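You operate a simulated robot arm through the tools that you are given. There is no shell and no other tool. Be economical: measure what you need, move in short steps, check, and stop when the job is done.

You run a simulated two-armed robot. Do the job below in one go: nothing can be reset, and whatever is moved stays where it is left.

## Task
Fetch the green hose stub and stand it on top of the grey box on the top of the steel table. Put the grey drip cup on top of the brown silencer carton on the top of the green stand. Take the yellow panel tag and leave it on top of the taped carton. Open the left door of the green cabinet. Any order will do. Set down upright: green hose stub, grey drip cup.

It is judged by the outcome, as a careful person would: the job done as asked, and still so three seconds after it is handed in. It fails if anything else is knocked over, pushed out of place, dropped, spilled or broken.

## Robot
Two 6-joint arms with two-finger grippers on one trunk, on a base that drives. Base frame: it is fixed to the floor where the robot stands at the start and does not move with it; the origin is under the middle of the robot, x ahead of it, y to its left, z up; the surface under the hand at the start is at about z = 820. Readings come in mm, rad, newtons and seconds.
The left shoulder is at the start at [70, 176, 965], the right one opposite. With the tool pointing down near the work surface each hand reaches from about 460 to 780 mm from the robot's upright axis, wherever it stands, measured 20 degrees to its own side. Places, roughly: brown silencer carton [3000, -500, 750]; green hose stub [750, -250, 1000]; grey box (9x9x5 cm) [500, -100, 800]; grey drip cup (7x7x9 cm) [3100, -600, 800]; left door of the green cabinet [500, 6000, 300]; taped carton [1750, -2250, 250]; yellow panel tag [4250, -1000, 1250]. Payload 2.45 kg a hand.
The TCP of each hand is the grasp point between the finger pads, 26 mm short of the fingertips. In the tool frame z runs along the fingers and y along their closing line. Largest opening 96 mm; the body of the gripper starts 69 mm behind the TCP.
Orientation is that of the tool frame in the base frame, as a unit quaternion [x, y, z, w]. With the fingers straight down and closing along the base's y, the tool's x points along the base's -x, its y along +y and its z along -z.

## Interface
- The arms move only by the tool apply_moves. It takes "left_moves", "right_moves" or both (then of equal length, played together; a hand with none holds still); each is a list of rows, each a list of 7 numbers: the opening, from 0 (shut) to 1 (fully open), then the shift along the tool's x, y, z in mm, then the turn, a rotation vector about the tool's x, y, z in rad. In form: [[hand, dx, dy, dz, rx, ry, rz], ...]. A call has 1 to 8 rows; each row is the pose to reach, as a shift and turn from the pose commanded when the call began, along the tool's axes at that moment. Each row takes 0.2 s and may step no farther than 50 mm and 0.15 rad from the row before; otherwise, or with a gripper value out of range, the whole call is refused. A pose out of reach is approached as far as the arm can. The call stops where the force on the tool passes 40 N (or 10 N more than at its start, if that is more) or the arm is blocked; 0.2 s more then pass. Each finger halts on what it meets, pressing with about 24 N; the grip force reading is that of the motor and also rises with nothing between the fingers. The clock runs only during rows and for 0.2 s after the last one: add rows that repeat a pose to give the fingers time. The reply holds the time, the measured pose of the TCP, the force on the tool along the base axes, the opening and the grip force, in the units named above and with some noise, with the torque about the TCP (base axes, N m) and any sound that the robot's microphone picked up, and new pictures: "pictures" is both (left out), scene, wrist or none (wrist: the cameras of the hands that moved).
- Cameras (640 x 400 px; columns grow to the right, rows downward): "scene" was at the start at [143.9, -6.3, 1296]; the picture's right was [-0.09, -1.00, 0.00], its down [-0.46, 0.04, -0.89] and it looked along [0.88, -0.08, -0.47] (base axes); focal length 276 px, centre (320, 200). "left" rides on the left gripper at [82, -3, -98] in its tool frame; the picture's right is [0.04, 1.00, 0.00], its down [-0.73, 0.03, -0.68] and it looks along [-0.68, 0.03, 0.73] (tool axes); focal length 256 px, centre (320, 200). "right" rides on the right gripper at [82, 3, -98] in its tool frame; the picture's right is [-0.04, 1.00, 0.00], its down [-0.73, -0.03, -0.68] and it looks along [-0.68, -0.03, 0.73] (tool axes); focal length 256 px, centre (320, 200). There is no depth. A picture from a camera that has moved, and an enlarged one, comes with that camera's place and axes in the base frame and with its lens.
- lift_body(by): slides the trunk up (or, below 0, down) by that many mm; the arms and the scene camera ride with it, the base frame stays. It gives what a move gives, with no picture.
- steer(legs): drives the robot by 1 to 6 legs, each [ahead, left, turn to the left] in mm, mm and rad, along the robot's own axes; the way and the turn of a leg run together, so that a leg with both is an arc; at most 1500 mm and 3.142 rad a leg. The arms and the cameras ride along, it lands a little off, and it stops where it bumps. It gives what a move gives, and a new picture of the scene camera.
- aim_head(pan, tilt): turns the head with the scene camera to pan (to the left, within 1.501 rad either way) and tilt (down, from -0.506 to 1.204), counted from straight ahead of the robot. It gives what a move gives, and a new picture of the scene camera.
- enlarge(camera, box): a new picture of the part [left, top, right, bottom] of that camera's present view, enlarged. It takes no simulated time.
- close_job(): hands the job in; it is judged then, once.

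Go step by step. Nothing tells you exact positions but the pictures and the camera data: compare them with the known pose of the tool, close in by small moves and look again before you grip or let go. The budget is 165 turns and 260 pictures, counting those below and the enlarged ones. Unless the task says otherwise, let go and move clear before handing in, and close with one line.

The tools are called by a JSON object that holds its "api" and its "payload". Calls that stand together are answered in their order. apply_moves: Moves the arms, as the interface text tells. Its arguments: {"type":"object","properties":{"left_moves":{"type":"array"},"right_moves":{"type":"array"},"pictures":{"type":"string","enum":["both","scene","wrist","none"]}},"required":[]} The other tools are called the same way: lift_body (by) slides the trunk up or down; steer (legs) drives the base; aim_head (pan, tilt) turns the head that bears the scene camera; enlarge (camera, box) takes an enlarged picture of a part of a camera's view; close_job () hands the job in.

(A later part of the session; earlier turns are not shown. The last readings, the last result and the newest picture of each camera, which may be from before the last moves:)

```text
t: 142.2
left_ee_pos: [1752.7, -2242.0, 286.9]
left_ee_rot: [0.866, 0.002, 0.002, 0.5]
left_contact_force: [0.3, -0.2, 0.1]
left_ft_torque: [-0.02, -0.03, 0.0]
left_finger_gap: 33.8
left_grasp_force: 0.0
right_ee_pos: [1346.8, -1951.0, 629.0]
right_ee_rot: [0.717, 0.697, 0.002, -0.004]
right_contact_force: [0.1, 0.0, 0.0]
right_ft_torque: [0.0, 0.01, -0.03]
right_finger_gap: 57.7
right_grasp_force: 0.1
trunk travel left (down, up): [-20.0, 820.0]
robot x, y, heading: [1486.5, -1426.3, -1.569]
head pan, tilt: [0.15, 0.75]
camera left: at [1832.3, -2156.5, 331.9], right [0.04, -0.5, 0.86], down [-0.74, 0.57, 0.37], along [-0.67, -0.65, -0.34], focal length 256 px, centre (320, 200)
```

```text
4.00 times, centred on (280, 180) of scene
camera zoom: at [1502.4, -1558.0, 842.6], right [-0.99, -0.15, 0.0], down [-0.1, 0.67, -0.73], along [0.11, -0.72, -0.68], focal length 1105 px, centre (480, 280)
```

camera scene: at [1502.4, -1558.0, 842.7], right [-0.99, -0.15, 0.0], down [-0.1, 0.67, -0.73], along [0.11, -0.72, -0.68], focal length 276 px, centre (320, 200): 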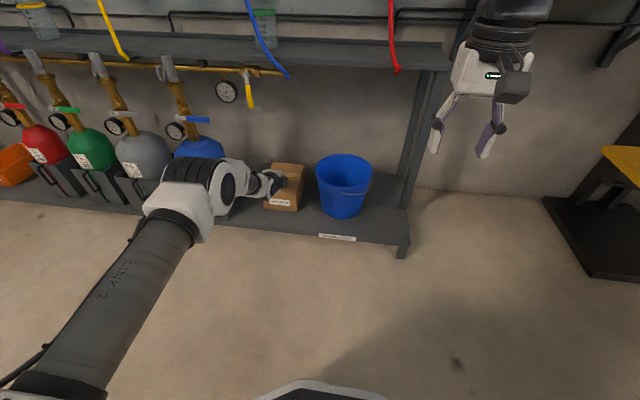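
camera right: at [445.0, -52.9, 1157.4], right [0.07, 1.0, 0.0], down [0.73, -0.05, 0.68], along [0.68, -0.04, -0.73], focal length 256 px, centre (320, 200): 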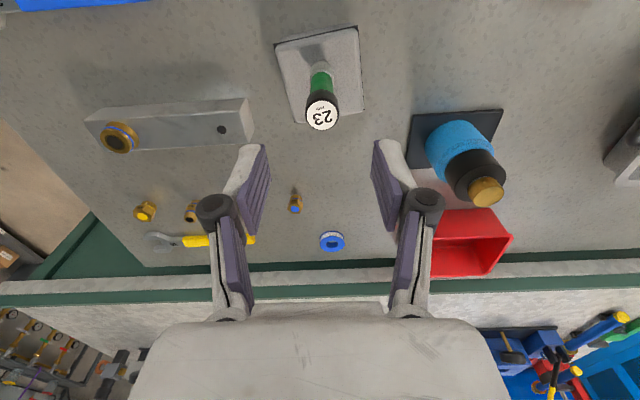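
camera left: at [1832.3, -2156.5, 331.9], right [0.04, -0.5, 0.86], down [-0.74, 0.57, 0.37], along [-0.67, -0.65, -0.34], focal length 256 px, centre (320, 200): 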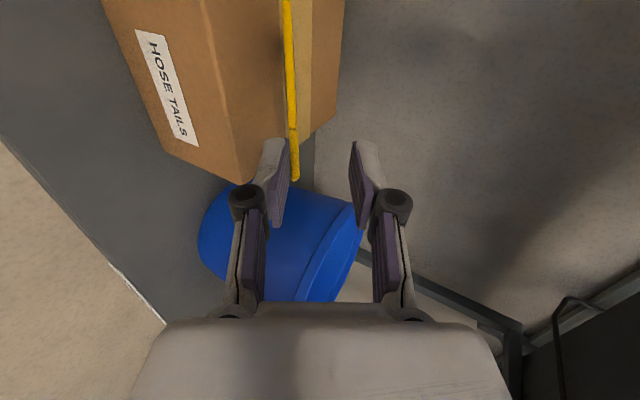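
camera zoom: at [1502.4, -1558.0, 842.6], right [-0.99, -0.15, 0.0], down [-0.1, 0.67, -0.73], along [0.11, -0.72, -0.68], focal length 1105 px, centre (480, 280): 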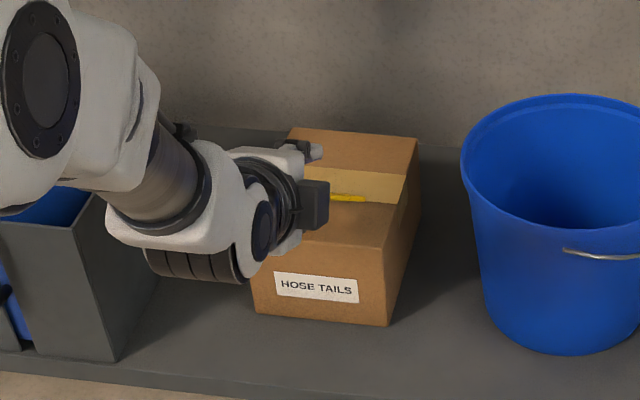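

{"api": "enlarge", "payload": {"camera": "left", "box": [200, 0, 400, 240]}}

```text
1.67 times, centred on (300, 120) of left
camera zoom: at [1832.3, -2156.5, 331.9], right [0.04, -0.5, 0.86], down [-0.74, 0.57, 0.37], along [-0.67, -0.65, -0.34], focal length 427 px, centre (353, 333)
```

zoom: 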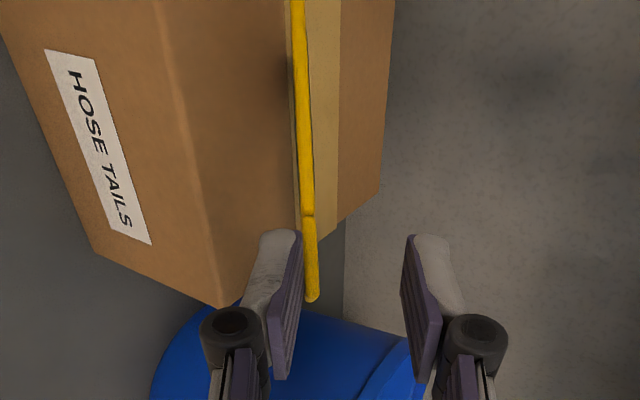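

Lowering the fingertip so the tag settles on the carton, then sliding the finger out horizontally.

{"api": "apply_moves", "payload": {"left_moves": [[0.35, 0, -10, 0, 0, 0, 0], [0.35, 0, -20, 0, 0, 0, 0], [0.35, 0, -20, 0, 0, 0, 0], [0.35, 0, -42, -40, 0, 0, 0], [0.35, 0, -62, -75, 0, 0, 0]], "pictures": "wrist"}}

{"api": "enlarge", "payload": {"camera": "scene", "box": [210, 130, 350, 230]}}

```text
t: 143.4
left_ee_pos: [1752.0, -2147.1, 268.9]
left_ee_rot: [0.867, 0.003, 0.002, 0.499]
left_contact_force: [0.0, 0.5, 0.3]
left_ft_torque: [-0.01, 0.02, -0.03]
left_finger_gap: 33.6
left_grasp_force: 0.1
right_ee_pos: [1347.1, -1949.5, 628.6]
right_ee_rot: [0.716, 0.698, 0.003, -0.005]
right_contact_force: [0.1, 0.7, -0.2]
right_ft_torque: [-0.01, -0.01, 0.0]
right_finger_gap: 57.6
right_grasp_force: 0.0
trunk travel left (down, up): [-20.0, 820.0]
robot x, y, heading: [1484.5, -1430.0, -1.568]
head pan, tilt: [0.15, 0.75]
camera left: at [1830.9, -2060.9, 315.1], right [0.04, -0.5, 0.86], down [-0.74, 0.57, 0.36], along [-0.67, -0.65, -0.34], focal length 256 px, centre (320, 200)
```

left: 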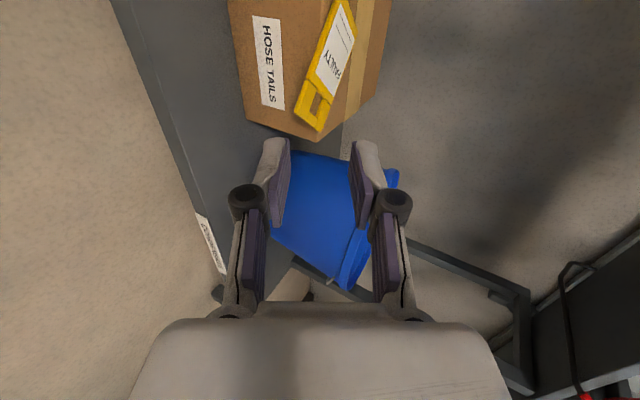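

```text
4.00 times, centred on (280, 180) of scene
camera zoom: at [1502.4, -1558.0, 842.7], right [-0.99, -0.15, 0.0], down [-0.1, 0.67, -0.73], along [0.11, -0.72, -0.68], focal length 1105 px, centre (480, 280)
```

zoom: 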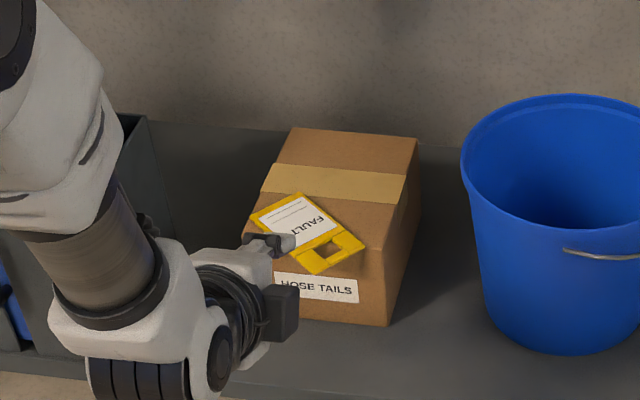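

The tag is lying on the carton but overhangs the front edge a bit. Checking how much.

{"api": "enlarge", "payload": {"camera": "left", "box": [210, 0, 410, 150]}}

{"api": "enlarge", "payload": {"camera": "scene", "box": [260, 155, 320, 215]}}

```text
2.67 times, centred on (310, 75) of left
camera zoom: at [1830.9, -2060.9, 315.1], right [0.04, -0.5, 0.86], down [-0.74, 0.57, 0.36], along [-0.67, -0.65, -0.34], focal length 683 px, centre (347, 533)
```

zoom: 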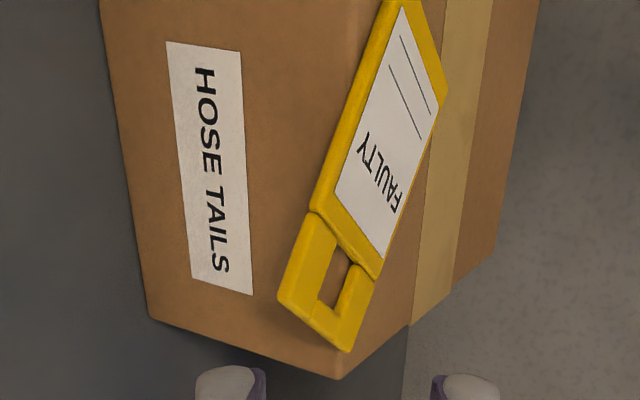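

```text
6.67 times, centred on (290, 185) of scene
camera zoom: at [1502.4, -1558.0, 842.7], right [-0.99, -0.15, 0.0], down [-0.1, 0.67, -0.73], along [0.11, -0.72, -0.68], focal length 1842 px, centre (520, 300)
```

zoom: 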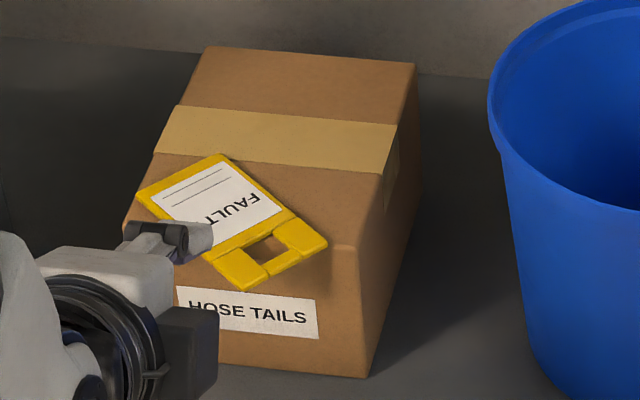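

The centre is only about 13 mm inside the front edge. I'll close the fingers, level the hand and gently push the overhanging corner back ~35 mm.

{"api": "apply_moves", "payload": {"left_moves": [[0.1, 0, -10, 6, -0.13, 0, 0], [0, 0, -21, 12, -0.26, 0, 0], [0, 0, -31, 18, -0.39, 0, 0], [0, 0, -42, 24, -0.52, 0, 0], [0, 0, -42, 24, -0.52, 0, 0]], "pictures": "wrist"}}

{"api": "enlarge", "payload": {"camera": "scene", "box": [250, 145, 330, 225]}}

```text
t: 144.6
left_ee_pos: [1752.5, -2146.4, 222.9]
left_ee_rot: [0.708, 0.002, 0.003, 0.706]
left_contact_force: [0.2, 0.0, -0.6]
left_ft_torque: [0.02, 0.01, 0.0]
left_finger_gap: 0.0
left_grasp_force: 23.9
right_ee_pos: [1347.7, -1950.6, 630.4]
right_ee_rot: [0.717, 0.697, 0.004, -0.004]
right_contact_force: [-0.7, 0.0, 0.1]
right_ft_torque: [0.0, 0.0, -0.03]
right_finger_gap: 57.8
right_grasp_force: 0.0
trunk travel left (down, up): [-20.0, 820.0]
robot x, y, heading: [1488.7, -1430.5, -1.572]
head pan, tilt: [0.15, 0.75]
camera left: at [1831.5, -2048.9, 218.7], right [0.04, 0.0, 1.0], down [-0.74, 0.67, 0.03], along [-0.67, -0.74, 0.02], focal length 256 px, centre (320, 200)
```

left: 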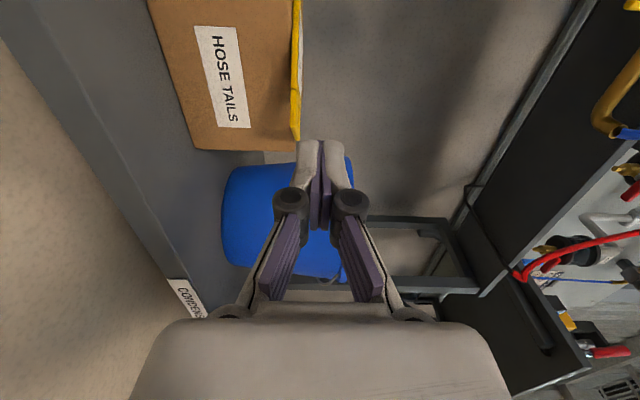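

```text
5.00 times, centred on (290, 185) of scene
camera zoom: at [1502.4, -1558.1, 842.7], right [-0.99, -0.15, 0.0], down [-0.1, 0.67, -0.73], along [0.11, -0.72, -0.68], focal length 1381 px, centre (470, 275)
```

zoom: 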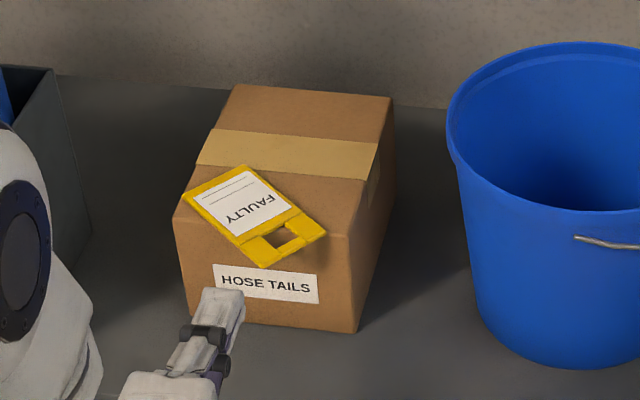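

The tag is at z about 204, so lowering the finger to that level and pushing.

{"api": "apply_moves", "payload": {"left_moves": [[0, 0, -18, 0, 0, 0, 0], [0, 0, -18, 20, 0, 0, 0], [0, 0, -18, 40, 0, 0, 0], [0, 0, -18, 50, 0, 0, 0], [0, 0, -18, 60, 0, 0, 0]], "pictures": "wrist"}}

{"api": "enlarge", "payload": {"camera": "scene", "box": [250, 145, 330, 225]}}

```text
t: 145.8
left_ee_pos: [1754.0, -2208.2, 206.2]
left_ee_rot: [0.709, 0.002, 0.003, 0.705]
left_contact_force: [0.0, 0.6, 0.7]
left_ft_torque: [0.02, 0.0, -0.01]
left_finger_gap: 0.0
left_grasp_force: 24.7
right_ee_pos: [1346.6, -1950.0, 629.3]
right_ee_rot: [0.717, 0.697, 0.003, -0.004]
right_contact_force: [0.6, -0.1, 1.0]
right_ft_torque: [-0.01, 0.01, -0.01]
right_finger_gap: 57.7
right_grasp_force: 0.0
trunk travel left (down, up): [-20.0, 820.0]
robot x, y, heading: [1488.0, -1428.1, -1.57]
head pan, tilt: [0.15, 0.75]
camera left: at [1832.2, -2108.8, 201.3], right [0.04, 0.0, 1.0], down [-0.74, 0.67, 0.03], along [-0.67, -0.74, 0.02], focal length 256 px, centre (320, 200)
```

left: 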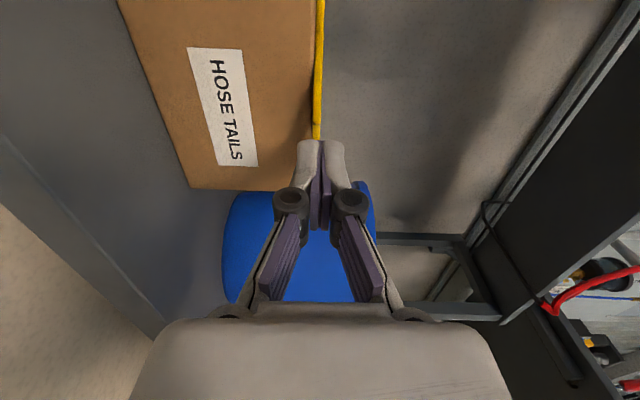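

```text
5.00 times, centred on (290, 185) of scene
camera zoom: at [1502.4, -1558.0, 842.7], right [-0.99, -0.15, 0.0], down [-0.1, 0.67, -0.73], along [0.11, -0.72, -0.68], focal length 1381 px, centre (470, 275)
```

zoom: 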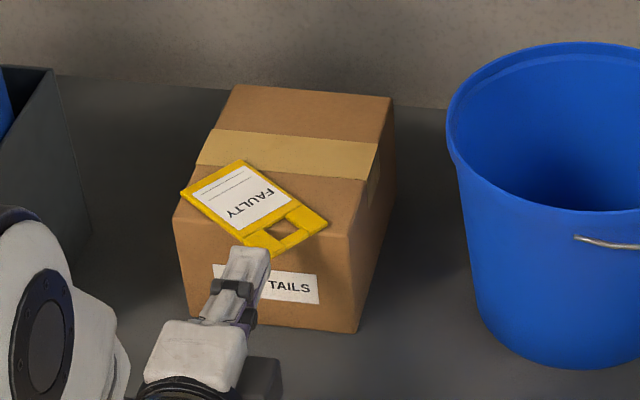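

It's moving nicely; pushing 16 mm further.

{"api": "apply_moves", "payload": {"left_moves": [[0, 0, 0, 6, 0, 0, 0], [0, 0, 0, 12, 0, 0, 0], [0, 0, 0, 17, 0, 0, 0]], "pictures": "none"}}

{"api": "enlarge", "payload": {"camera": "scene", "box": [250, 145, 330, 225]}}

```text
t: 146.6
left_ee_pos: [1752.2, -2224.1, 205.6]
left_ee_rot: [0.709, 0.003, 0.002, 0.705]
left_contact_force: [-1.1, -1.2, -0.2]
left_ft_torque: [-0.01, 0.0, 0.0]
left_finger_gap: 0.0
left_grasp_force: 24.1
right_ee_pos: [1347.2, -1950.7, 630.3]
right_ee_rot: [0.717, 0.697, 0.004, -0.004]
right_contact_force: [0.1, 0.3, -0.7]
right_ft_torque: [0.02, 0.02, -0.01]
right_finger_gap: 57.6
right_grasp_force: 0.0
trunk travel left (down, up): [-20.0, 820.0]
robot x, y, heading: [1486.7, -1426.2, -1.577]
head pan, tilt: [0.15, 0.75]
```

```text
5.00 times, centred on (290, 185) of scene
camera zoom: at [1502.4, -1558.0, 842.7], right [-0.99, -0.15, 0.0], down [-0.1, 0.67, -0.73], along [0.11, -0.72, -0.68], focal length 1381 px, centre (470, 275)
```

zoom: 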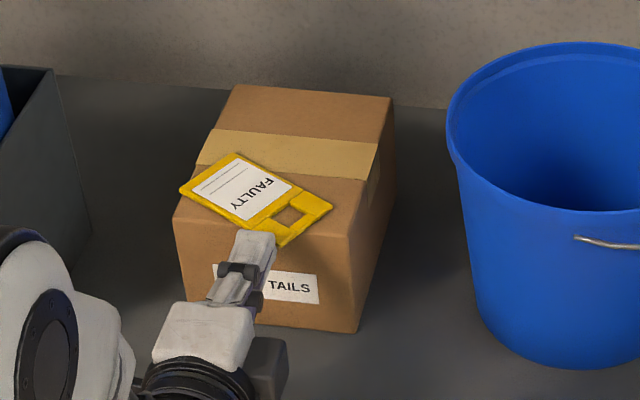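

Good: the tag is now well on the carton. Withdrawing and backing off.

{"api": "apply_moves", "payload": {"left_moves": [[0, 0, 0, -40, 0, 0, 0], [0, 0, 10, -80, 0, 0, 0], [0, 0, 50, -100, 0, 0, 0], [0, 0, 95, -100, 0, 0, 0], [0, 0, 140, -100, 0, 0, 0]], "pictures": "none"}}

{"api": "steer", "payload": {"legs": [[-150, 0, 0]]}}

{"api": "enlarge", "payload": {"camera": "scene", "box": [250, 120, 370, 210]}}

```text
t: 147.8
left_ee_pos: [1751.6, -2122.5, 344.3]
left_ee_rot: [0.709, 0.002, 0.003, 0.705]
left_contact_force: [0.1, 0.5, -0.4]
left_ft_torque: [0.0, 0.04, 0.04]
left_finger_gap: 0.0
left_grasp_force: 23.6
right_ee_pos: [1346.6, -1950.7, 629.8]
right_ee_rot: [0.717, 0.697, 0.003, -0.004]
right_contact_force: [0.2, -0.1, 0.0]
right_ft_torque: [0.02, 0.01, -0.01]
right_finger_gap: 57.6
right_grasp_force: 0.0
trunk travel left (down, up): [-20.0, 820.0]
robot x, y, heading: [1486.3, -1429.4, -1.572]
head pan, tilt: [0.15, 0.75]
```

```text
t: 149.1
left_ee_pos: [1750.7, -1973.1, 344.3]
left_ee_rot: [0.709, 0.002, 0.002, 0.705]
left_contact_force: [0.2, 0.7, -0.8]
left_ft_torque: [0.01, 0.02, 0.02]
left_finger_gap: 0.0
left_grasp_force: 24.4
right_ee_pos: [1345.9, -1799.0, 628.7]
right_ee_rot: [0.717, 0.697, 0.003, -0.004]
right_contact_force: [0.2, -0.3, -1.0]
right_ft_torque: [0.02, -0.02, 0.01]
right_finger_gap: 57.7
right_grasp_force: 0.0
trunk travel left (down, up): [-20.0, 820.0]
robot x, y, heading: [1486.2, -1276.9, -1.575]
head pan, tilt: [0.15, 0.75]
camera scene: at [1502.2, -1407.2, 842.7], right [-0.99, -0.15, 0.0], down [-0.1, 0.67, -0.73], along [0.11, -0.72, -0.68], focal length 276 px, centre (320, 200)
```

scene: 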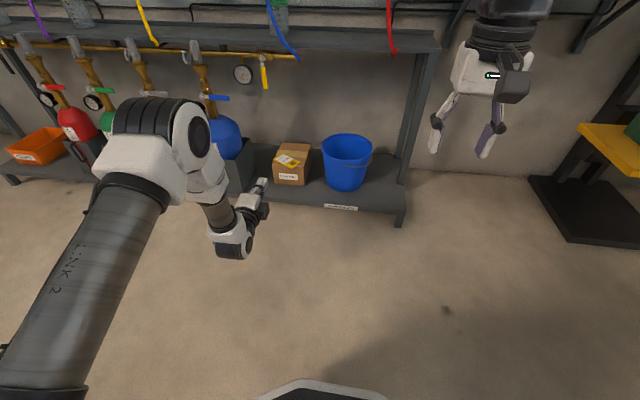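

```text
4.44 times, centred on (310, 165) of scene
camera zoom: at [1502.2, -1407.2, 842.7], right [-0.99, -0.15, 0.0], down [-0.1, 0.67, -0.73], along [0.11, -0.72, -0.68], focal length 1228 px, centre (364, 356)
```

zoom: 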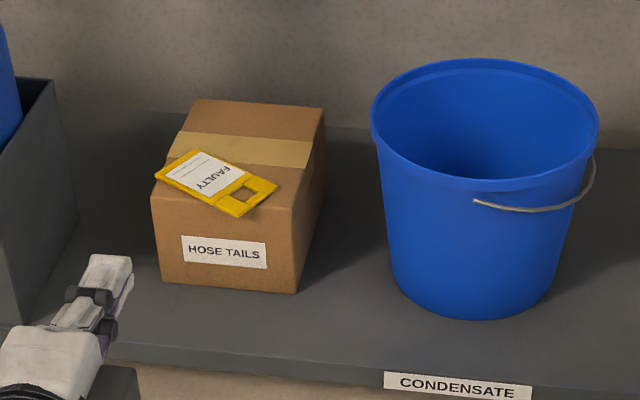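

The tag rests well on the carton. Next the cabinet: raise the trunk and drive out west, then north along the shutter wall.

{"api": "lift_body", "payload": {"by": 400}}

{"api": "steer", "payload": {"legs": [[0, 0, 1.575], [0, -170, 0], [-1400, 0, 0], [-430, 430, 0]]}}

```text
t: 153.0
left_ee_pos: [1751.4, -1972.4, 743.8]
left_ee_rot: [0.709, 0.002, 0.002, 0.706]
left_contact_force: [-0.1, 0.6, -0.4]
left_ft_torque: [0.0, -0.02, 0.02]
left_finger_gap: 0.1
left_grasp_force: 24.3
right_ee_pos: [1346.1, -1799.7, 1029.2]
right_ee_rot: [0.718, 0.696, 0.004, -0.004]
right_contact_force: [0.3, 0.1, 0.3]
right_ft_torque: [0.01, 0.04, 0.01]
right_finger_gap: 57.5
right_grasp_force: 0.1
trunk travel left (down, up): [-420.0, 420.0]
robot x, y, heading: [1487.9, -1273.5, -1.569]
head pan, tilt: [0.15, 0.75]
```

```text
t: 167.7
left_ee_pos: [392.3, -694.3, 745.0]
left_ee_rot: [0.512, 0.49, 0.488, 0.51]
left_contact_force: [0.1, -0.1, -0.1]
left_ft_torque: [-0.01, -0.01, -0.02]
left_finger_gap: 0.0
left_grasp_force: 23.7
right_ee_pos: [201.5, -1088.8, 1029.6]
right_ee_rot: [0.039, 0.999, -0.001, -0.004]
right_contact_force: [-0.3, -0.2, 0.1]
right_ft_torque: [-0.03, -0.04, 0.04]
right_finger_gap: 57.4
right_grasp_force: 0.0
trunk travel left (down, up): [-420.0, 420.0]
robot x, y, heading: [-314.1, -923.9, -0.051]
head pan, tilt: [0.15, 0.75]
camera scene: at [-178.1, -915.1, 1242.7], right [0.1, -0.99, 0.0], down [-0.68, -0.07, -0.73], along [0.73, 0.07, -0.68], focal length 276 px, centre (320, 200)
```

scene: 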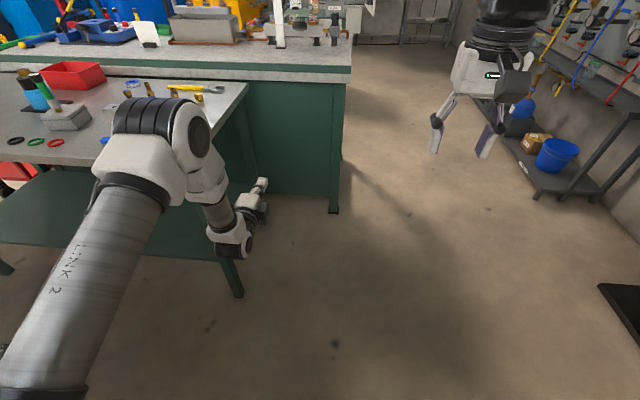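

Stub still upright on its box. Shifting away from the table corner, then turning north and driving on.

{"api": "steer", "payload": {"legs": [[0, -150, 0], [0, 0, 1.622], [0, -100, 0], [1500, 0, 0], [1500, 0, 0]]}}

{"api": "aim_head", "payload": {"pan": -0.15, "tilt": 0.2}}

```text
t: 173.1
left_ee_pos: [-592.8, -382.8, 743.1]
left_ee_rot: [-0.005, 0.709, 0.705, -0.006]
left_contact_force: [2.0, 1.5, 0.3]
left_ft_torque: [0.01, 0.03, 0.06]
left_finger_gap: 0.0
left_grasp_force: 23.6
right_ee_pos: [-187.8, -548.6, 1029.1]
right_ee_rot: [-0.703, 0.712, -0.004, -0.003]
right_contact_force: [0.0, -0.4, -0.2]
right_ft_torque: [0.0, -0.03, 0.01]
right_finger_gap: 57.4
right_grasp_force: 0.0
trunk travel left (down, up): [-420.0, 420.0]
robot x, y, heading: [-318.1, -1073.3, 1.589]
head pan, tilt: [0.15, 0.75]
stopped in leg 2: the robot was blocked; the commanded pose is now the measured one
camera scene: at [-332.1, -939.4, 1242.7], right [0.99, 0.17, 0.0], down [0.11, -0.67, -0.73], along [-0.12, 0.72, -0.68], focal length 276 px, centre (320, 200)
```

scene: 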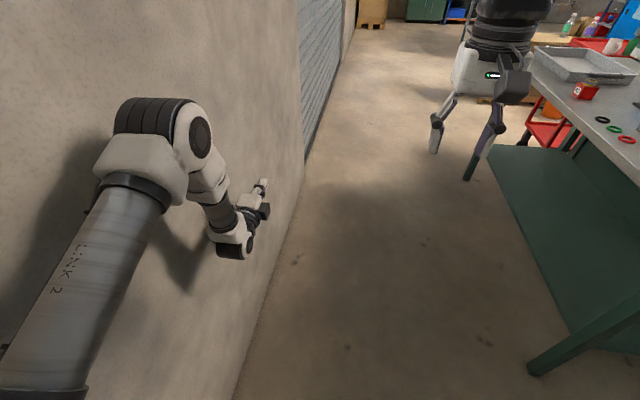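

```text
t: 174.1
left_ee_pos: [-592.7, -382.6, 744.1]
left_ee_rot: [-0.005, 0.709, 0.705, -0.006]
left_contact_force: [4.8, 1.6, -0.7]
left_ft_torque: [0.02, 0.0, 0.33]
left_finger_gap: 0.0
left_grasp_force: 24.2
right_ee_pos: [-189.4, -548.4, 1029.1]
right_ee_rot: [-0.703, 0.711, -0.004, -0.002]
right_contact_force: [-0.3, -0.3, -0.2]
right_ft_torque: [0.01, 0.02, -0.01]
right_finger_gap: 57.4
right_grasp_force: 0.1
trunk travel left (down, up): [-420.0, 420.0]
robot x, y, heading: [-321.3, -1072.9, 1.585]
head pan, tilt: [-0.15, 0.201]
camera scene: at [-305.6, -928.6, 1292.2], right [0.99, -0.13, 0.0], down [-0.03, -0.2, -0.98], along [0.13, 0.97, -0.2], focal length 276 px, centre (320, 200)
```

scene: 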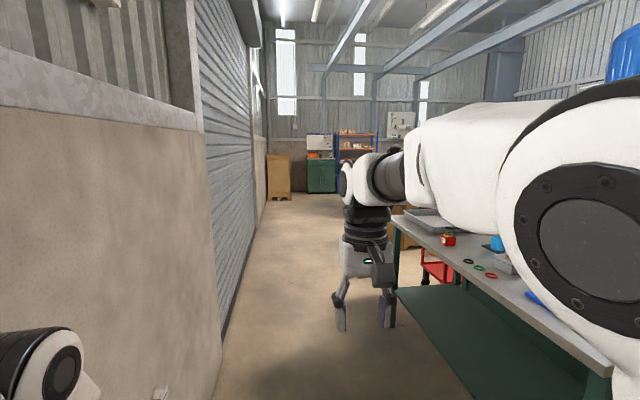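

Left arm just touches the bare wall; moving right off it and then forward down the aisle.

{"api": "steer", "payload": {"legs": [[0, -140, 0], [1500, -10, 0], [1500, 0, 0], [1000, -150, 0]]}}

```text
refused: leg 2 is longer than a leg can be; nothing moved
```

{"api": "steer", "payload": {"legs": [[0, -140, 0], [1490, 0, 0], [1490, 0, 0], [1000, -150, 0]]}}

```text
t: 194.3
left_ee_pos: [-355.6, 3604.9, 744.4]
left_ee_rot: [-0.006, 0.709, 0.705, -0.008]
left_contact_force: [0.3, -0.2, -0.2]
left_ft_torque: [-0.01, -0.01, 0.04]
left_finger_gap: 0.0
left_grasp_force: 24.2
right_ee_pos: [49.3, 3438.6, 1030.5]
right_ee_rot: [-0.704, 0.711, -0.004, -0.004]
right_contact_force: [-1.0, 0.3, 0.0]
right_ft_torque: [-0.02, 0.01, -0.01]
right_finger_gap: 57.5
right_grasp_force: 0.1
trunk travel left (down, up): [-420.0, 420.0]
robot x, y, heading: [-79.0, 2918.1, 1.59]
head pan, tilt: [-0.15, 0.201]
camera scene: at [-66.5, 3059.3, 1292.3], right [0.99, -0.13, 0.0], down [-0.03, -0.2, -0.98], along [0.13, 0.97, -0.2], focal length 276 px, centre (320, 200)
```

scene: 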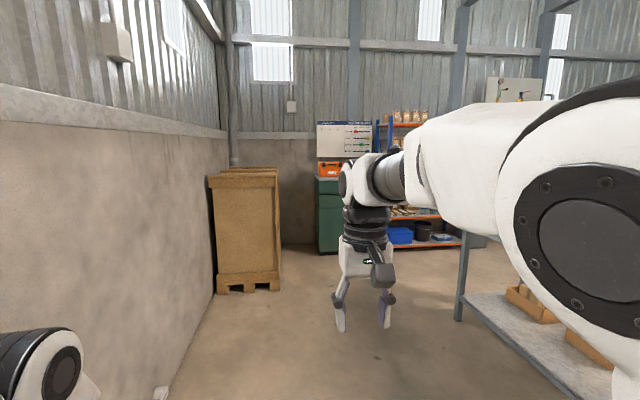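

The cabinet stands against the far wall (left edge about x 347, front about y 6160), right of the wooden crate. Driving closer.

{"api": "steer", "payload": {"legs": [[900, -300, 0], [900, -200, 0]]}}

{"api": "aim_head", "payload": {"pan": 0.0, "tilt": 0.5}}

```text
t: 203.6
left_ee_pos: [134.2, 5411.5, 743.0]
left_ee_rot: [-0.001, 0.709, 0.706, -0.002]
left_contact_force: [-0.2, 0.3, -0.5]
left_ft_torque: [-0.01, -0.01, 0.01]
left_finger_gap: 0.0
left_grasp_force: 24.2
right_ee_pos: [536.6, 5240.7, 1029.2]
right_ee_rot: [-0.699, 0.715, -0.004, -0.003]
right_contact_force: [0.2, 0.7, 0.7]
right_ft_torque: [-0.01, 0.01, 0.0]
right_finger_gap: 57.6
right_grasp_force: 0.0
trunk travel left (down, up): [-420.0, 420.0]
robot x, y, heading: [399.8, 4715.5, 1.577]
head pan, tilt: [-0.15, 0.201]
camera scene: at [415.8, 4862.1, 1292.3], right [0.99, -0.14, 0.0], down [-0.03, -0.2, -0.98], along [0.14, 0.97, -0.2], focal length 276 px, centre (320, 200)
```

scene: 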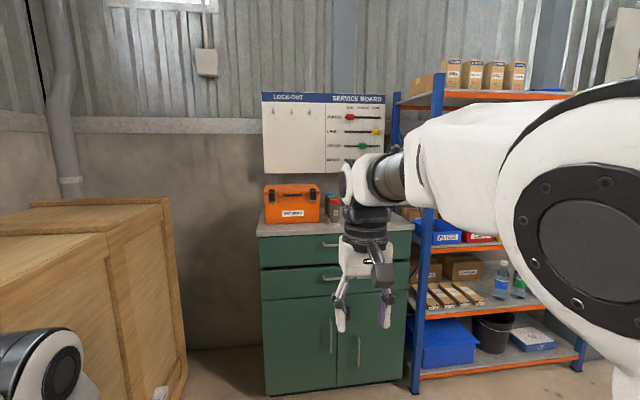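

```text
t: 204.4
left_ee_pos: [133.3, 5411.2, 743.9]
left_ee_rot: [-0.001, 0.709, 0.705, -0.003]
left_contact_force: [0.6, 0.0, -0.3]
left_ft_torque: [0.0, 0.02, 0.0]
left_finger_gap: 0.2
left_grasp_force: 23.9
right_ee_pos: [536.7, 5240.7, 1029.2]
right_ee_rot: [-0.699, 0.715, -0.003, -0.002]
right_contact_force: [0.3, -1.5, 1.0]
right_ft_torque: [0.01, 0.02, -0.01]
right_finger_gap: 57.7
right_grasp_force: 0.0
trunk travel left (down, up): [-420.0, 420.0]
robot x, y, heading: [400.5, 4716.3, 1.579]
head pan, tilt: [0.0, 0.499]
camera scene: at [401.8, 4860.5, 1264.7], right [1.0, 0.01, 0.0], down [0.0, -0.48, -0.88], along [-0.01, 0.88, -0.48], focal length 276 px, centre (320, 200)
```

scene: 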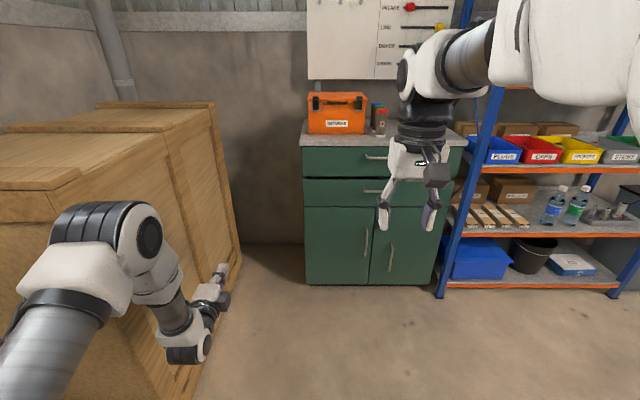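

The left door's vertical handle is near x 630, z 350, front y about 6060; hinge on the left. I'll shift right, then roll the left hand back so its fingers close horizontally.

{"api": "steer", "payload": {"legs": [[0, -270, 0]]}}

{"api": "apply_moves", "payload": {"left_moves": [[0, 0, 0, 15, 0, 0, -0.143], [0, 0, 0, 30, 0, 0, -0.286], [0, 0, 0, 45, 0, 0, -0.429], [0, 0, 0, 60, 0, 0, -0.571], [0, 0, 0, 70, 0, 0, -0.714], [0, 0, 0, 80, 0, 0, -0.857], [0.3, 0, 0, 80, 0, 0, -1.0], [0.6, 0, 0, 80, 0, 0, -1.143]], "pictures": "none"}}

{"api": "apply_moves", "payload": {"left_moves": [[0.7, 0, 0, 0, 0, 0, -0.143], [0.7, 0, 0, 0, 0, 0, -0.286], [0.7, 0, 0, 0, 0, 0, -0.428], [0.7, 0, 0, 0, 0, 0, -0.428]]}}

```text
t: 206.4
left_ee_pos: [404.3, 5412.4, 743.0]
left_ee_rot: [-0.002, 0.71, 0.704, -0.004]
left_contact_force: [0.3, 0.8, -0.3]
left_ft_torque: [0.01, -0.01, 0.04]
left_finger_gap: 0.2
left_grasp_force: 24.4
right_ee_pos: [807.4, 5243.2, 1029.4]
right_ee_rot: [-0.701, 0.713, -0.004, -0.003]
right_contact_force: [0.7, 0.3, -0.4]
right_ft_torque: [0.02, 0.05, 0.03]
right_finger_gap: 57.4
right_grasp_force: 0.0
trunk travel left (down, up): [-420.0, 420.0]
robot x, y, heading: [669.8, 4719.8, 1.585]
head pan, tilt: [0.0, 0.499]
camera scene: at [675.4, 4862.8, 1264.6], right [1.0, 0.01, 0.0], down [0.0, -0.48, -0.88], along [-0.01, 0.88, -0.48], focal length 276 px, centre (320, 200)
```

scene: 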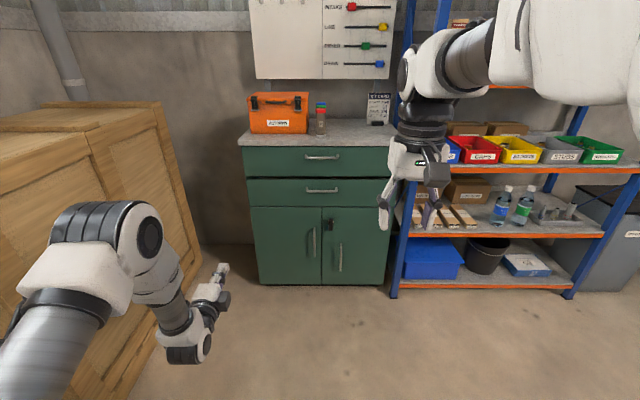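

```text
t: 208.2
left_ee_pos: [403.1, 5491.7, 744.1]
left_ee_rot: [-0.387, 0.594, 0.595, 0.378]
left_contact_force: [0.4, -0.1, -0.1]
left_ft_torque: [-0.02, 0.01, 0.01]
left_finger_gap: 57.7
left_grasp_force: 0.2
right_ee_pos: [807.9, 5242.7, 1029.7]
right_ee_rot: [-0.701, 0.713, -0.004, -0.002]
right_contact_force: [0.0, 1.2, -0.8]
right_ft_torque: [-0.01, -0.01, 0.0]
right_finger_gap: 57.6
right_grasp_force: 0.0
trunk travel left (down, up): [-420.0, 420.0]
robot x, y, heading: [674.3, 4719.6, 1.585]
head pan, tilt: [0.0, 0.499]
```

```text
t: 209.2
left_ee_pos: [403.3, 5492.6, 743.8]
left_ee_rot: [0.504, -0.499, -0.501, -0.496]
left_contact_force: [0.9, 0.7, 0.8]
left_ft_torque: [0.02, -0.02, -0.01]
left_finger_gap: 67.1
left_grasp_force: 0.0
right_ee_pos: [808.8, 5243.3, 1030.4]
right_ee_rot: [-0.701, 0.713, -0.004, -0.003]
right_contact_force: [-0.4, -0.2, 0.1]
right_ft_torque: [-0.02, 0.02, 0.0]
right_finger_gap: 57.4
right_grasp_force: 0.0
trunk travel left (down, up): [-420.0, 420.0]
robot x, y, heading: [671.9, 4718.8, 1.583]
head pan, tilt: [0.0, 0.499]
camera scene: at [674.4, 4862.8, 1264.6], right [1.0, 0.01, 0.0], down [0.01, -0.48, -0.88], along [-0.01, 0.88, -0.48], focal length 276 px, centre (320, 200)
camera left: at [406.2, 5393.0, 661.6], right [-1.0, -0.01, -0.04], down [-0.02, -0.68, 0.74], along [-0.03, 0.74, 0.67], focal length 256 px, centre (320, 200)
```

scene: 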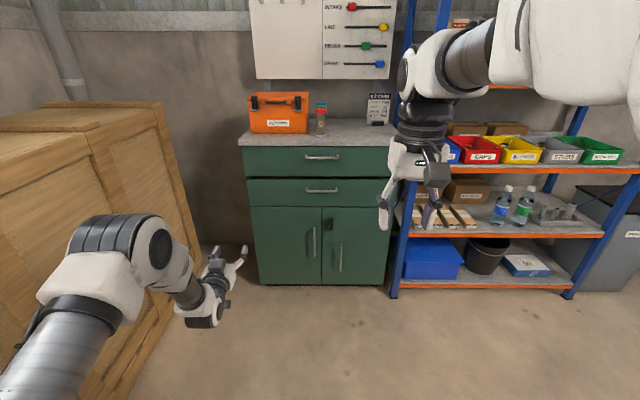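
left: 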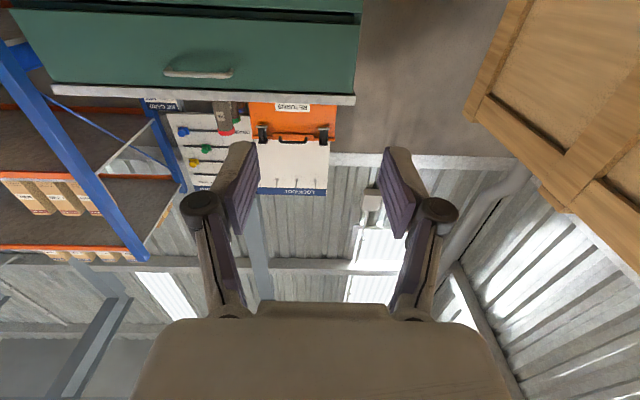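

{"api": "enlarge", "payload": {"camera": "scene", "box": [230, 135, 400, 295]}}

```text
2.50 times, centred on (315, 215) of scene
camera zoom: at [674.4, 4862.8, 1264.6], right [1.0, 0.01, 0.0], down [0.01, -0.48, -0.88], along [-0.01, 0.88, -0.48], focal length 691 px, centre (332, 162)
```

zoom: 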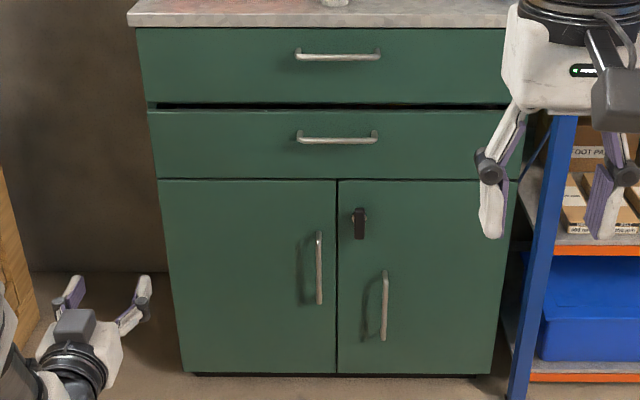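

The handle: x about 635, z 275–466, bar y about 6030. Lowering the trunk and approaching.

{"api": "lift_body", "payload": {"by": -385}}

{"api": "steer", "payload": {"legs": [[330, -70, -0.01]]}}

{"api": "apply_moves", "payload": {"left_moves": [[0.7, 0, -40, 0, 0, 0, 0], [0.7, 0, -80, 0, 0, 0, 0], [0.7, 0, -120, 0, 0, 0, 0], [0.7, 0, -160, 0, 0, 0, 0], [0.7, 0, -160, 0, 0, 0, 0]]}}

```text
t: 212.9
left_ee_pos: [403.0, 5491.5, 359.2]
left_ee_rot: [0.504, -0.499, -0.501, -0.496]
left_contact_force: [0.7, 0.3, 0.4]
left_ft_torque: [0.02, 0.01, -0.01]
left_finger_gap: 67.3
left_grasp_force: 0.1
right_ee_pos: [807.4, 5243.1, 644.3]
right_ee_rot: [-0.701, 0.713, -0.004, -0.003]
right_contact_force: [0.5, 0.0, -0.3]
right_ft_torque: [0.01, 0.0, -0.03]
right_finger_gap: 57.7
right_grasp_force: 0.0
trunk travel left (down, up): [-35.0, 805.0]
robot x, y, heading: [673.8, 4719.7, 1.581]
head pan, tilt: [0.0, 0.499]
```

```text
t: 215.1
left_ee_pos: [486.5, 5825.3, 358.4]
left_ee_rot: [-0.5, 0.503, 0.498, 0.5]
left_contact_force: [-0.8, -0.4, 0.5]
left_ft_torque: [0.04, 0.0, -0.02]
left_finger_gap: 67.4
left_grasp_force: 0.1
right_ee_pos: [887.6, 5571.0, 645.2]
right_ee_rot: [-0.695, 0.719, -0.005, -0.003]
right_contact_force: [0.4, 0.7, -0.4]
right_ft_torque: [0.03, 0.02, -0.01]
right_finger_gap: 57.8
right_grasp_force: 0.1
trunk travel left (down, up): [-35.0, 805.0]
robot x, y, heading: [740.8, 5049.1, 1.561]
head pan, tilt: [0.0, 0.499]
camera scene: at [746.9, 5192.0, 879.6], right [1.0, -0.01, 0.0], down [0.0, -0.48, -0.88], along [0.01, 0.88, -0.48], focal length 276 px, centre (320, 200)
```

scene: 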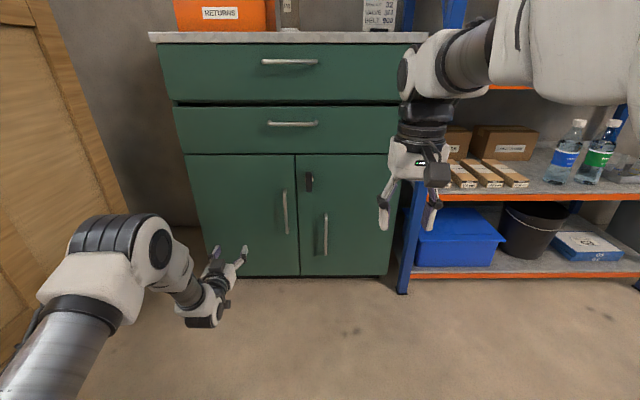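

```text
t: 216.3
left_ee_pos: [648.2, 5824.2, 357.6]
left_ee_rot: [-0.499, 0.504, 0.497, 0.5]
left_contact_force: [0.3, -0.2, -0.4]
left_ft_torque: [0.0, -0.03, 0.0]
left_finger_gap: 67.2
left_grasp_force: 0.1
right_ee_pos: [887.0, 5569.8, 645.2]
right_ee_rot: [-0.695, 0.719, -0.004, -0.002]
right_contact_force: [0.5, 0.2, -0.2]
right_ft_torque: [0.01, 0.01, 0.04]
right_finger_gap: 57.3
right_grasp_force: 0.0
trunk travel left (down, up): [-35.0, 805.0]
robot x, y, heading: [742.7, 5048.3, 1.565]
head pan, tilt: [0.0, 0.499]
camera scene: at [747.0, 5192.0, 879.6], right [1.0, -0.01, 0.0], down [0.0, -0.48, -0.88], along [0.01, 0.88, -0.48], focal length 276 px, centre (320, 200)
camera left: at [648.8, 5725.3, 275.8], right [-1.0, 0.01, -0.04], down [-0.03, -0.67, 0.74], along [-0.02, 0.74, 0.67], focal length 256 px, centre (320, 200)
```

scene: 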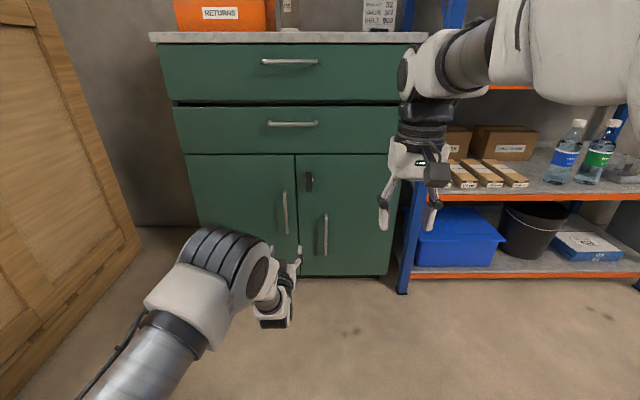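
left: 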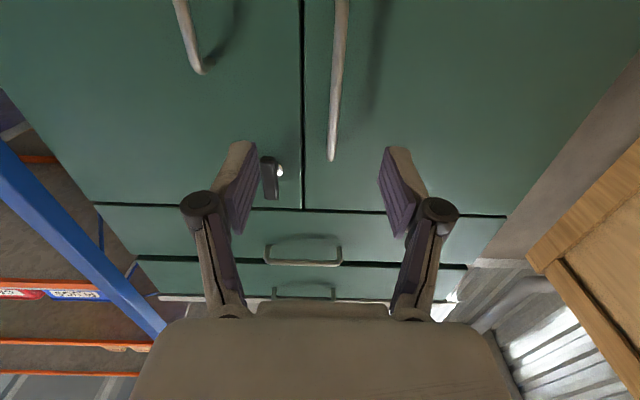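

Handle bar at about (631,6021). Driving forward 140 and aligning the hand.

{"api": "steer", "payload": {"legs": [[140, 0, 0.006]]}}

{"api": "apply_moves", "payload": {"left_moves": [[0.6, 0, 12, 0, 0, 0, 0], [0.6, 0, 12, 0, 0, 0, 0]], "pictures": "wrist"}}

```text
t: 217.6
left_ee_pos: [641.6, 5964.6, 357.6]
left_ee_rot: [0.502, -0.501, -0.5, -0.498]
left_contact_force: [-0.4, -0.5, 0.1]
left_ft_torque: [0.0, 0.03, -0.02]
left_finger_gap: 66.9
left_grasp_force: 0.1
right_ee_pos: [883.1, 5712.2, 644.9]
right_ee_rot: [-0.698, 0.716, -0.004, -0.002]
right_contact_force: [-0.1, -1.0, 0.3]
right_ft_torque: [-0.01, -0.01, -0.01]
right_finger_gap: 57.7
right_grasp_force: 0.0
trunk travel left (down, up): [-35.0, 805.0]
robot x, y, heading: [743.7, 5191.1, 1.57]
head pan, tilt: [0.0, 0.499]
camera scene: at [746.1, 5333.8, 879.6], right [1.0, 0.0, 0.0], down [0.0, -0.48, -0.88], along [0.0, 0.88, -0.48], focal length 276 px, centre (320, 200)
```

scene: 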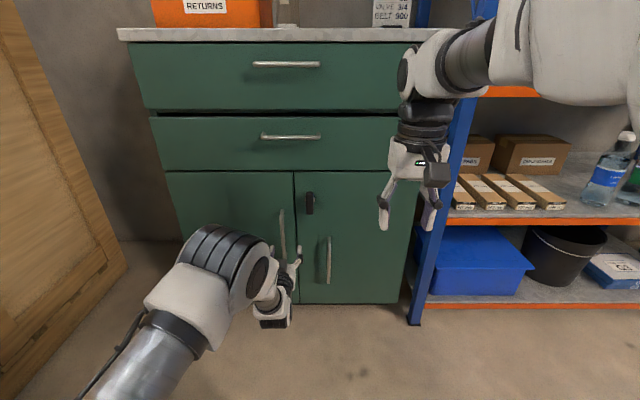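

```text
t: 218.2
left_ee_pos: [629.9, 5966.0, 357.9]
left_ee_rot: [-0.501, 0.501, 0.499, 0.498]
left_contact_force: [-0.5, -0.3, 0.4]
left_ft_torque: [0.02, 0.04, 0.01]
left_finger_gap: 57.5
left_grasp_force: 0.1
right_ee_pos: [881.9, 5713.4, 643.6]
right_ee_rot: [-0.698, 0.716, -0.004, -0.003]
right_contact_force: [0.4, 0.6, -1.0]
right_ft_torque: [0.01, 0.01, -0.01]
right_finger_gap: 57.5
right_grasp_force: 0.0
trunk travel left (down, up): [-35.0, 805.0]
robot x, y, heading: [745.1, 5190.5, 1.575]
head pan, tilt: [0.0, 0.499]
camera left: at [631.4, 5866.7, 275.9], right [-1.0, 0.0, -0.04], down [-0.03, -0.67, 0.74], along [-0.03, 0.74, 0.67], focal length 256 px, centre (320, 200)
```

left: 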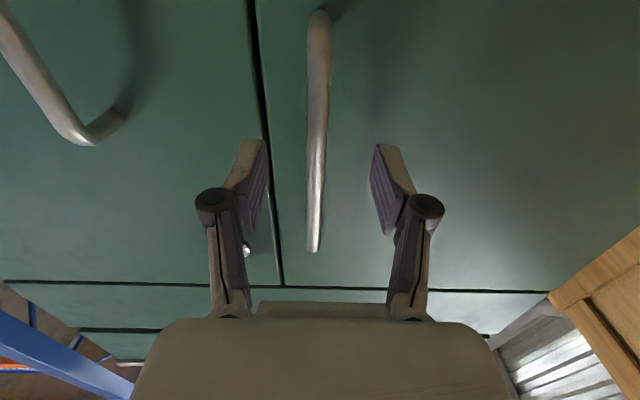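

Handle is centred between the fingers. Moving in and closing.

{"api": "apply_moves", "payload": {"left_moves": [[0.55, 0, 0, 20, 0, 0, 0], [0.55, 0, 0, 40, 0, 0, 0], [0.55, 0, 0, 47, 0, 0, 0], [0.3, 0, 0, 47, 0, 0, 0], [0.1, 0, 0, 47, 0, 0, 0], [0, 0, 0, 47, 0, 0, 0], [0, 0, 0, 47, 0, 0, 0]], "pictures": "wrist"}}

```text
t: 219.3
left_ee_pos: [631.3, 6009.5, 357.0]
left_ee_rot: [-0.501, 0.503, 0.499, 0.497]
left_contact_force: [6.9, -17.4, 2.7]
left_ft_torque: [0.62, -0.32, -0.01]
left_finger_gap: 10.3
left_grasp_force: 37.2
right_ee_pos: [882.2, 5712.2, 645.0]
right_ee_rot: [-0.698, 0.716, -0.003, -0.001]
right_contact_force: [0.5, 0.0, -0.2]
right_ft_torque: [0.02, 0.0, -0.01]
right_finger_gap: 57.7
right_grasp_force: 0.0
trunk travel left (down, up): [-35.0, 805.0]
robot x, y, heading: [747.4, 5189.0, 1.571]
head pan, tilt: [0.0, 0.499]
stopped in row 5 (left hand): the force on the tool passed its limit at 56 N (the readings are from after the stop); the commanded pose is now the measured one
camera left: at [633.0, 5909.4, 274.5], right [-1.0, 0.0, -0.04], down [-0.03, -0.67, 0.74], along [-0.02, 0.74, 0.67], focal length 256 px, centre (320, 200)
```

left: 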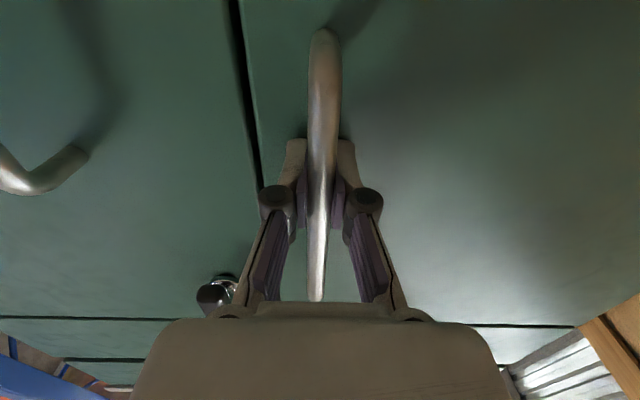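

Handle gripped. Pulling along the door's arc in small steps.

{"api": "apply_moves", "payload": {"left_moves": [[0, 0, 2, -16, 0.05, 0, 0], [0, 0, 6, -32, 0.1, 0, 0], [0, 0, 10, -47, 0.15, 0, 0], [0, 0, 15, -62, 0.2, 0, 0]]}}

```text
t: 220.3
left_ee_pos: [618.3, 5946.7, 356.2]
left_ee_rot: [-0.449, 0.552, 0.445, 0.544]
left_contact_force: [27.1, -9.4, -0.2]
left_ft_torque: [0.09, -0.2, 0.25]
left_finger_gap: 10.3
left_grasp_force: 37.1
right_ee_pos: [883.1, 5711.4, 644.5]
right_ee_rot: [-0.697, 0.717, -0.004, -0.003]
right_contact_force: [1.2, 0.1, 0.6]
right_ft_torque: [-0.03, 0.01, -0.02]
right_finger_gap: 57.6
right_grasp_force: 0.0
trunk travel left (down, up): [-35.0, 805.0]
robot x, y, heading: [742.6, 5189.3, 1.573]
head pan, tilt: [0.0, 0.499]
camera scene: at [747.2, 5332.5, 879.7], right [1.0, 0.0, 0.0], down [0.0, -0.48, -0.88], along [0.0, 0.88, -0.48], focal length 276 px, centre (320, 200)
camera left: at [600.5, 5848.8, 274.7], right [-0.98, 0.2, -0.04], down [-0.16, -0.65, 0.74], along [0.12, 0.73, 0.67], focal length 256 px, centre (320, 200)
```

scene: 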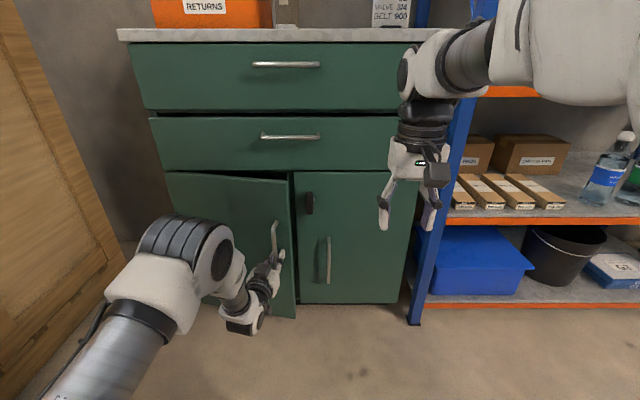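
left: 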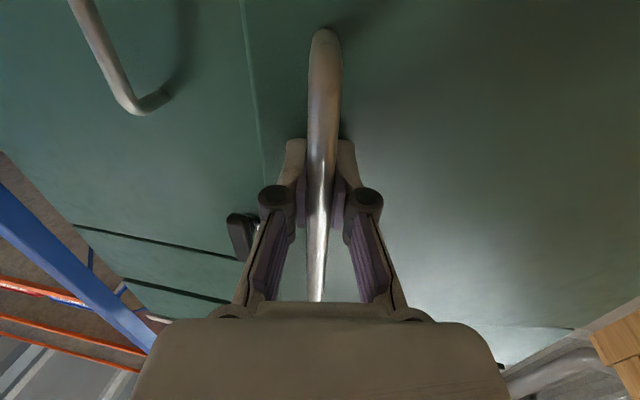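

The door is opening; side force shows my arc was slightly tight, so I widen it and continue.

{"api": "apply_moves", "payload": {"left_moves": [[0, 0, -5, -16, 0.05, 0, 0], [0, 0, -4, -32, 0.1, 0, 0], [0, 0, -1, -48, 0.15, 0, 0], [0, 0, 2, -63, 0.2, 0, 0], [0, 0, 6, -79, 0.25, 0, 0], [0, 0, 11, -94, 0.3, 0, 0], [0, 0, 16, -109, 0.35, 0, 0], [0, 0, 23, -124, 0.4, 0, 0]]}}

```text
t: 221.3
left_ee_pos: [592.5, 5886.4, 356.0]
left_ee_rot: [-0.397, 0.59, 0.391, 0.585]
left_contact_force: [-3.7, 2.7, -5.8]
left_ft_torque: [0.09, 0.24, 0.07]
left_finger_gap: 10.2
left_grasp_force: 37.8
right_ee_pos: [880.6, 5713.1, 643.4]
right_ee_rot: [-0.699, 0.715, -0.005, -0.003]
right_contact_force: [-0.1, -0.6, 0.5]
right_ft_torque: [-0.02, 0.01, 0.02]
right_finger_gap: 57.6
right_grasp_force: 0.0
trunk travel left (down, up): [-35.0, 805.0]
robot x, y, heading: [744.9, 5192.8, 1.577]
head pan, tilt: [0.0, 0.499]
stopped in row 5 (left hand): the force on the tool passed its limit at 43 N (the readings are from after the stop); the commanded pose is now the measured one
camera scene: at [744.6, 5333.9, 879.4], right [1.0, 0.01, 0.0], down [0.0, -0.48, -0.88], along [-0.01, 0.88, -0.48], focal length 276 px, centre (320, 200)
camera left: at [557.2, 5792.5, 274.8], right [-0.92, 0.38, -0.04], down [-0.28, -0.61, 0.74], along [0.25, 0.7, 0.67], focal length 256 px, centre (320, 200)
```

scene: 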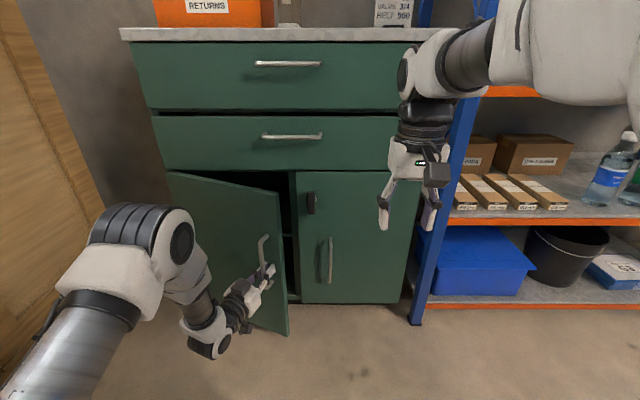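
left: 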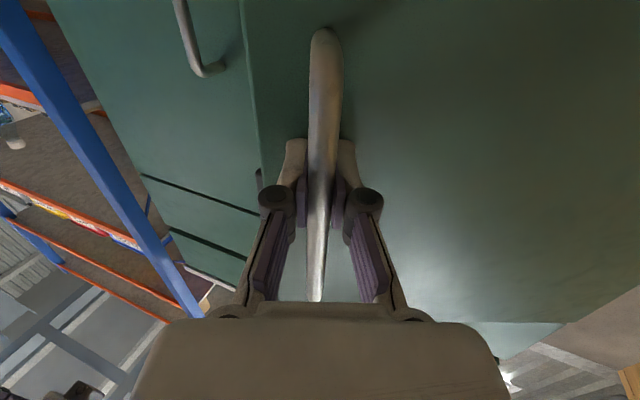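

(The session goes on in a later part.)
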